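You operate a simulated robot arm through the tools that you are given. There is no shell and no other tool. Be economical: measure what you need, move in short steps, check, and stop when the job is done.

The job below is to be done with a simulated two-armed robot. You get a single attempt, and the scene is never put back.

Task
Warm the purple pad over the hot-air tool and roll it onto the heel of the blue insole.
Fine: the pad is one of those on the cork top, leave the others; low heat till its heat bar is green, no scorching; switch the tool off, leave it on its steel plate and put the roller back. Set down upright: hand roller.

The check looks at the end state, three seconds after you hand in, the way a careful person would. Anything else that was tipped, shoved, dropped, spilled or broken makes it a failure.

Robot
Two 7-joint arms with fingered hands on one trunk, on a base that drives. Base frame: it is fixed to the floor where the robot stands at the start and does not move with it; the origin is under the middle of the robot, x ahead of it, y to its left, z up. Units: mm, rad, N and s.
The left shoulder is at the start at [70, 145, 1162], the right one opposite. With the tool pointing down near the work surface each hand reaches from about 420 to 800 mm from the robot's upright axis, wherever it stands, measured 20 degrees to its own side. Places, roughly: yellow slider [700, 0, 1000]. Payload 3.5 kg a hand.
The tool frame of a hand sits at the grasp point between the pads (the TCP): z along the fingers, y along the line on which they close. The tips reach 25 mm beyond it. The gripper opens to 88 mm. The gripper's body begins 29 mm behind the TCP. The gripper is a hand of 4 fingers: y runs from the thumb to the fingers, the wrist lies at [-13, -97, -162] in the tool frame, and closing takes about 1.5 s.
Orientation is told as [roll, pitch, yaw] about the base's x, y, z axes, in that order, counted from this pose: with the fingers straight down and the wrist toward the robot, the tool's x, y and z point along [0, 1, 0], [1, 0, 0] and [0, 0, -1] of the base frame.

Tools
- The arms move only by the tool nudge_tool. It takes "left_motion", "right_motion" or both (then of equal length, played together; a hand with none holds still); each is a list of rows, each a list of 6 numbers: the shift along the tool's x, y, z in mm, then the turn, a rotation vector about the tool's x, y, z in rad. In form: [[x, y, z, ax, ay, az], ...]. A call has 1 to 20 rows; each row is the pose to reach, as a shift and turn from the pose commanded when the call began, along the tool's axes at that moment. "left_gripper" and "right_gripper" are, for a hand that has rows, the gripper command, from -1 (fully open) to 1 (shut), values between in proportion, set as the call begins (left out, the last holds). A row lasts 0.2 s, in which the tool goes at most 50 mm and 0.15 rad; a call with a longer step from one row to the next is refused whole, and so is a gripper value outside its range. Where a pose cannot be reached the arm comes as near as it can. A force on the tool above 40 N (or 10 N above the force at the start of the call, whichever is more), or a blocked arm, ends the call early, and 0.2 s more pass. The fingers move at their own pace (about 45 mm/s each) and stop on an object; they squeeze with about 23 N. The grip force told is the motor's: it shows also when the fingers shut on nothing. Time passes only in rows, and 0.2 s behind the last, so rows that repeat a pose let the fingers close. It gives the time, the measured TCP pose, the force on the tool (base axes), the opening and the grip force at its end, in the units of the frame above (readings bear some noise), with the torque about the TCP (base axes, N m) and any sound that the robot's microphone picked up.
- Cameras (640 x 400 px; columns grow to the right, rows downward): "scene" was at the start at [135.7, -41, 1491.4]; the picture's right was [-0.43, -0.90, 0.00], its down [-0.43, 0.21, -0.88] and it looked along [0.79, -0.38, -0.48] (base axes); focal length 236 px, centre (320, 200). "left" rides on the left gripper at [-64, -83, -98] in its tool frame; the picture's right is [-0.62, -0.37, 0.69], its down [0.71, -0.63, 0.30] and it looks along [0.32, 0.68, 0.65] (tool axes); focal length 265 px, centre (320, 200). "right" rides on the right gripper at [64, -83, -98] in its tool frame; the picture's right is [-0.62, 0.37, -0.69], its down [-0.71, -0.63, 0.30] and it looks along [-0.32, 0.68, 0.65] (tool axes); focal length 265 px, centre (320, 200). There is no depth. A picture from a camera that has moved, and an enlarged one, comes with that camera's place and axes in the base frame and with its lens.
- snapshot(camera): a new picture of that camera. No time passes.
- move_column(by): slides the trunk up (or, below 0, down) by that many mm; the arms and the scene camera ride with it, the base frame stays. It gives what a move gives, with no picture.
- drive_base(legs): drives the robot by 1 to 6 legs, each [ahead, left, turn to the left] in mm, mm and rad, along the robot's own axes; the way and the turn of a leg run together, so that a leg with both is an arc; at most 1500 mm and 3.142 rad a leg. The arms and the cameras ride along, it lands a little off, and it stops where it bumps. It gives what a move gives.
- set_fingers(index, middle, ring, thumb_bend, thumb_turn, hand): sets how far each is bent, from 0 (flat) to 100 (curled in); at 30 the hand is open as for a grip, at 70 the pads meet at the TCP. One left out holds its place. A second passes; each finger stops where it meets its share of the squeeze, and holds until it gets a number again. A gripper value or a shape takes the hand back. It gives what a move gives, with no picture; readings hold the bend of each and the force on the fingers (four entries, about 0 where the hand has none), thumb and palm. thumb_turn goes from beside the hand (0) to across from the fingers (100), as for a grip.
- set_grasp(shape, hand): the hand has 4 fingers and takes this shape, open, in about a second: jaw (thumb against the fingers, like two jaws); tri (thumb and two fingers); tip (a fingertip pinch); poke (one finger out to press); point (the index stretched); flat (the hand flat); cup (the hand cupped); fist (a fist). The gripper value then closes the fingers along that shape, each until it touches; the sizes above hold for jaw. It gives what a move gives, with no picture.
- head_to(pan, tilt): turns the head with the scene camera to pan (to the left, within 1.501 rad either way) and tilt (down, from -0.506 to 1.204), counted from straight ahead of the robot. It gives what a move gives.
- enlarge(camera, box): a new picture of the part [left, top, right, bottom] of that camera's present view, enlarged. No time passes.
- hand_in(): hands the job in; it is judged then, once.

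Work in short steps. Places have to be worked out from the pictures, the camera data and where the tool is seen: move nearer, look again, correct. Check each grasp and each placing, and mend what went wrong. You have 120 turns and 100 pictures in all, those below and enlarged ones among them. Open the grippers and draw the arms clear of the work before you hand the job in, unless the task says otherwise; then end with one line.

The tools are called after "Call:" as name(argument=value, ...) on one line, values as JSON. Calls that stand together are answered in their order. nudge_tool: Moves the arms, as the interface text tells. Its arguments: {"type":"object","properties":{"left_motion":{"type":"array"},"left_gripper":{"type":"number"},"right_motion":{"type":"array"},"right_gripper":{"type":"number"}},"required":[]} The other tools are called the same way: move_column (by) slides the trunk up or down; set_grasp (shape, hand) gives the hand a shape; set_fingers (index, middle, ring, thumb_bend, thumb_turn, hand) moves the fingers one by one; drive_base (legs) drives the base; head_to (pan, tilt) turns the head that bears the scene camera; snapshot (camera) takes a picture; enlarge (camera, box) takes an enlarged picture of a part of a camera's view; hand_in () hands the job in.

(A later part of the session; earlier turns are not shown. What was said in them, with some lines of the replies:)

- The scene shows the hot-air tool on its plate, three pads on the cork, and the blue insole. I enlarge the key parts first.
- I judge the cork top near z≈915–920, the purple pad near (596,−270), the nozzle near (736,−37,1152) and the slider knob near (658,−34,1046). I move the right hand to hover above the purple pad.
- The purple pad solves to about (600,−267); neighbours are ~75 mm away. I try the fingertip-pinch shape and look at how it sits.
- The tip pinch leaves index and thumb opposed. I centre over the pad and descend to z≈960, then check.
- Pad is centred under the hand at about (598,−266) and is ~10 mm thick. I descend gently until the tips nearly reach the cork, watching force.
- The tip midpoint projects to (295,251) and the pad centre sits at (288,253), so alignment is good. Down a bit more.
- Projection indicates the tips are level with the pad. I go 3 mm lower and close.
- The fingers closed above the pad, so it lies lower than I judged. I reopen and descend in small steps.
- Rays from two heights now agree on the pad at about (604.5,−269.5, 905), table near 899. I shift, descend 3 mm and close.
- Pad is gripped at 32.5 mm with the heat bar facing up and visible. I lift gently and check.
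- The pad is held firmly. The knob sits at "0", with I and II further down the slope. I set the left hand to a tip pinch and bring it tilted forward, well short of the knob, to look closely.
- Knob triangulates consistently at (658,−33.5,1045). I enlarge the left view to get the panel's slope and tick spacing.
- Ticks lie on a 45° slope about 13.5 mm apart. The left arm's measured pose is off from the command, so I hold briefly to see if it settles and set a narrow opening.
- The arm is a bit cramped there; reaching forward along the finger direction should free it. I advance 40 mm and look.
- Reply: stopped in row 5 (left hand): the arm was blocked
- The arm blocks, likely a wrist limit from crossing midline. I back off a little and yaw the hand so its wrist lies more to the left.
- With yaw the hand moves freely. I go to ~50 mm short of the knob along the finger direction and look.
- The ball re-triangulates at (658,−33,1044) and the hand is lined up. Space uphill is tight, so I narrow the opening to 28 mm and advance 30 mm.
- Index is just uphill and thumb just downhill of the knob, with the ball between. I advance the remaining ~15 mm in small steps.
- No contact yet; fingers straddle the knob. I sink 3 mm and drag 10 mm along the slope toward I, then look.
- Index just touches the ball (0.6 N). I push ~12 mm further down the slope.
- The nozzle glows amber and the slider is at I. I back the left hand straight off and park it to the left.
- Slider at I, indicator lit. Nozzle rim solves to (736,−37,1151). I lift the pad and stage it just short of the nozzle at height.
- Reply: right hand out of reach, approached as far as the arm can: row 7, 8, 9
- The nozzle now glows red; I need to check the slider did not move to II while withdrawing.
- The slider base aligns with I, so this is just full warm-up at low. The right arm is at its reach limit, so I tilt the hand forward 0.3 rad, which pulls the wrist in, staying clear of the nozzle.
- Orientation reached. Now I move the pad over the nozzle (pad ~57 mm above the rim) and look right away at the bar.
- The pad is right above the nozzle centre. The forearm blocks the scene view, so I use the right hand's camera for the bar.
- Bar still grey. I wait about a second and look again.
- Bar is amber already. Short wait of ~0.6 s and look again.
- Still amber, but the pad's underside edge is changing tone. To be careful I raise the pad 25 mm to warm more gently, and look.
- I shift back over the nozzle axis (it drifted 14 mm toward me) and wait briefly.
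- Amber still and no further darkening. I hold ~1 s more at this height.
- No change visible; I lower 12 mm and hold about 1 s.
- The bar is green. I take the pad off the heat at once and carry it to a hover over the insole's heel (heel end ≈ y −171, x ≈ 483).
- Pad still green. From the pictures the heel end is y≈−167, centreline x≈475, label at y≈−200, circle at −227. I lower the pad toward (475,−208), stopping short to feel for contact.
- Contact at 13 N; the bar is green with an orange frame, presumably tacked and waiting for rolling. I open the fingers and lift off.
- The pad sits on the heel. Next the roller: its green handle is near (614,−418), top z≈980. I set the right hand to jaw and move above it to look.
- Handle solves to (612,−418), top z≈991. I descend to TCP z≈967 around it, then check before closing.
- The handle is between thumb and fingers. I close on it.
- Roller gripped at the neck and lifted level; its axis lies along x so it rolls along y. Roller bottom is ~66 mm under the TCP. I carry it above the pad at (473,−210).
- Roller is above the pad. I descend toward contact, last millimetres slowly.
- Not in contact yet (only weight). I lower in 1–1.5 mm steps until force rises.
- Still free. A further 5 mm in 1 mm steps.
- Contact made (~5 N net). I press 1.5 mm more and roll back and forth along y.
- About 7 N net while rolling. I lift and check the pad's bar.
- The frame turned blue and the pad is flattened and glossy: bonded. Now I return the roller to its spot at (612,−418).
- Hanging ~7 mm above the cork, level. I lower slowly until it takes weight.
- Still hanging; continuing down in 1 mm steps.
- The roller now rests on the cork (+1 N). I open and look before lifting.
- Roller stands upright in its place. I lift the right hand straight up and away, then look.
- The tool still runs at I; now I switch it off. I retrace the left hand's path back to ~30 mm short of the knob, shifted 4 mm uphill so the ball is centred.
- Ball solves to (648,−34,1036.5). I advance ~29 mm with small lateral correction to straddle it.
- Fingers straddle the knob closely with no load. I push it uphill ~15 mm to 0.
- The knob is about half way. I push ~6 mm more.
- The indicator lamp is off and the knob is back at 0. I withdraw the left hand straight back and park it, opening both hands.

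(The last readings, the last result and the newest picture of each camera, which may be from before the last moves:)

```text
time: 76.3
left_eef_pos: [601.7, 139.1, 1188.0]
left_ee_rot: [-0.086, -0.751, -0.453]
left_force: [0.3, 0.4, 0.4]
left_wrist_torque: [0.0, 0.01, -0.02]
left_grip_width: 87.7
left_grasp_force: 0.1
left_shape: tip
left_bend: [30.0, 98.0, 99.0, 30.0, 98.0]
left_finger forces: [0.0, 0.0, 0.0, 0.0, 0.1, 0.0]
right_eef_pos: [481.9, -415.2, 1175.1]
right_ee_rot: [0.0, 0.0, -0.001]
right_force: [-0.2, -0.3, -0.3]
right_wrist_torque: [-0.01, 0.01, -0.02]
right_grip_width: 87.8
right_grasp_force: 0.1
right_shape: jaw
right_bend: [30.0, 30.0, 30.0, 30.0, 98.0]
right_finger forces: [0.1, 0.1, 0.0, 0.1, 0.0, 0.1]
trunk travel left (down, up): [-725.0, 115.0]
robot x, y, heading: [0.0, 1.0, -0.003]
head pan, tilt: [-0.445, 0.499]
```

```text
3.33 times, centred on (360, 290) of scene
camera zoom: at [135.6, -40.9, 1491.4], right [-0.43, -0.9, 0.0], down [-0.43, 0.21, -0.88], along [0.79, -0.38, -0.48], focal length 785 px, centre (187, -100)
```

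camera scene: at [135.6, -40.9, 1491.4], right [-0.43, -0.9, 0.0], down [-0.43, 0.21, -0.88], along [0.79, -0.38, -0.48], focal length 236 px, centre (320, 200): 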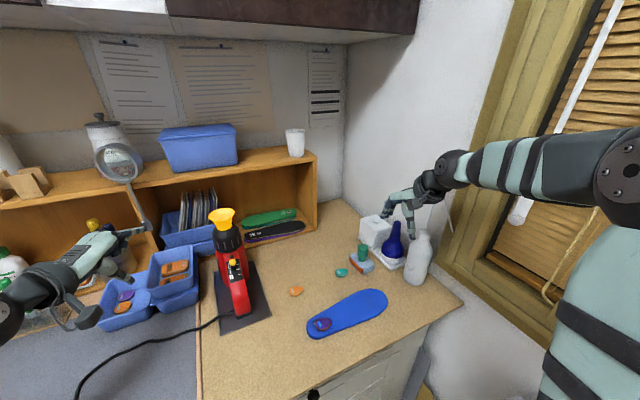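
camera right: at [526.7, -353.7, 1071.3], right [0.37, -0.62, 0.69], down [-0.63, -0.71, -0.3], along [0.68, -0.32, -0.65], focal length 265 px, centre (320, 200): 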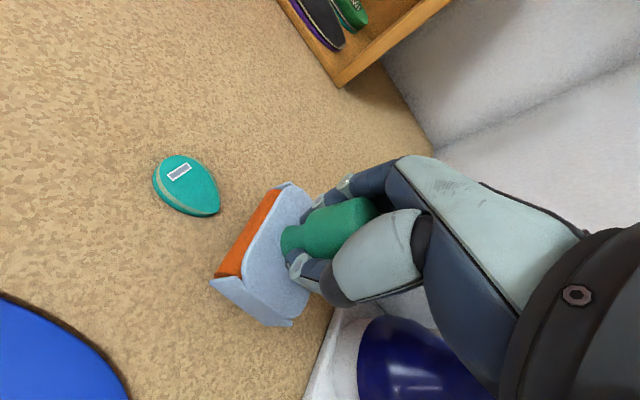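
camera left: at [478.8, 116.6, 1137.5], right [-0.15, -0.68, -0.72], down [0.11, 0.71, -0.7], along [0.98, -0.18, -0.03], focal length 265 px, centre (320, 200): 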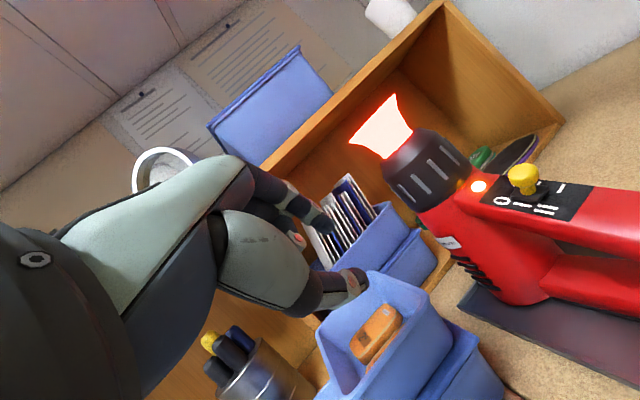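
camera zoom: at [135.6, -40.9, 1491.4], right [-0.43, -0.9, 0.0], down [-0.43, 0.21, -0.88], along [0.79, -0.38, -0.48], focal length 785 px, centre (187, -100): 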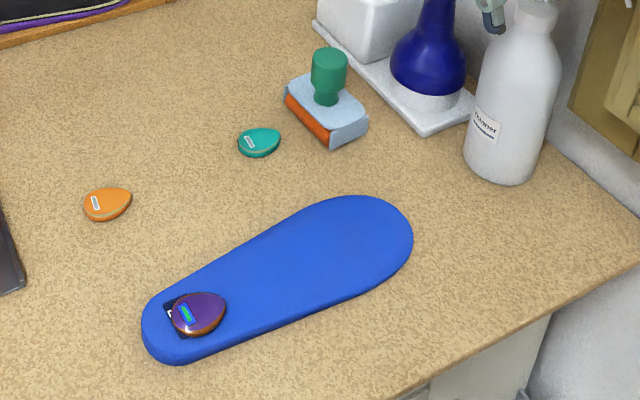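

Everything looks in order: tool off and cooling on its plate, roller upright in its place, pad bonded on the heel, others untouched. I draw the right hand a bit further clear, then hand in.

Call:
nudge_tool(right_motion=[[10, 0, -45, 0, 0, 0], [20, -10, -90, 0, 0, 0], [30, -20, -135, 0, 0, 0], [30, -20, -135, 0, 0, 0]])

Call:
enlarge(camera="scene", box=[280, 180, 480, 350])

```text
time: 77.3
left_eef_pos: [601.3, 138.9, 1187.9]
left_ee_rot: [-0.085, -0.753, -0.452]
left_force: [0.9, -0.4, 0.4]
left_wrist_torque: [0.02, 0.01, 0.01]
left_grip_width: 87.4
left_grasp_force: 0.0
left_shape: tip
left_bend: [30.0, 98.0, 99.0, 30.0, 98.0]
left_finger forces: [0.0, 0.0, 0.0, 0.0, 0.0, 0.1]
right_eef_pos: [461.8, -385.7, 1314.0]
right_ee_rot: [0.0, 0.002, 0.001]
right_force: [-1.0, -0.8, 0.1]
right_wrist_torque: [-0.03, 0.01, -0.01]
right_grip_width: 87.4
right_grasp_force: 0.0
right_shape: jaw
right_bend: [30.0, 30.0, 30.0, 30.0, 98.0]
right_finger forces: [0.0, 0.0, 0.0, 0.1, 0.0, 0.0]
trunk travel left (down, up): [-725.0, 115.0]
robot x, y, heading: [0.7, -6.6, -0.003]
head pan, tilt: [-0.445, 0.499]
```

```text
2.35 times, centred on (380, 265) of scene
camera zoom: at [136.2, -41.0, 1491.3], right [-0.43, -0.9, 0.0], down [-0.43, 0.21, -0.88], along [0.79, -0.38, -0.48], focal length 554 px, centre (179, 47)
```

zoom: 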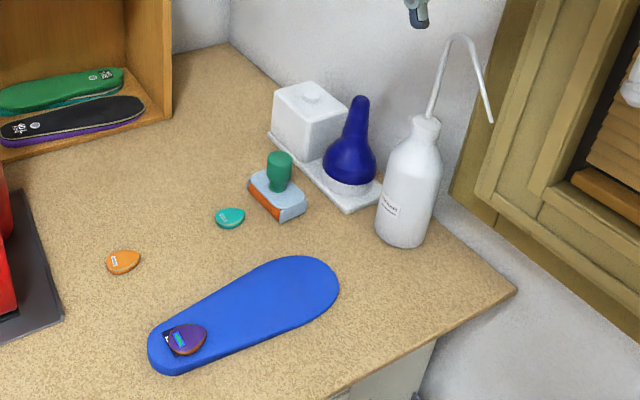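

The arms are clear and the scene is tidy, so I hand in.

Call:
hand_in()

```text
The job is handed in.
```

The job is handed in: the purple pad was warmed on low until its bar went green and rolled onto the heel of the blue insole, the hot-air tool is switched off on its steel plate, and the roller is back in its place, upright.
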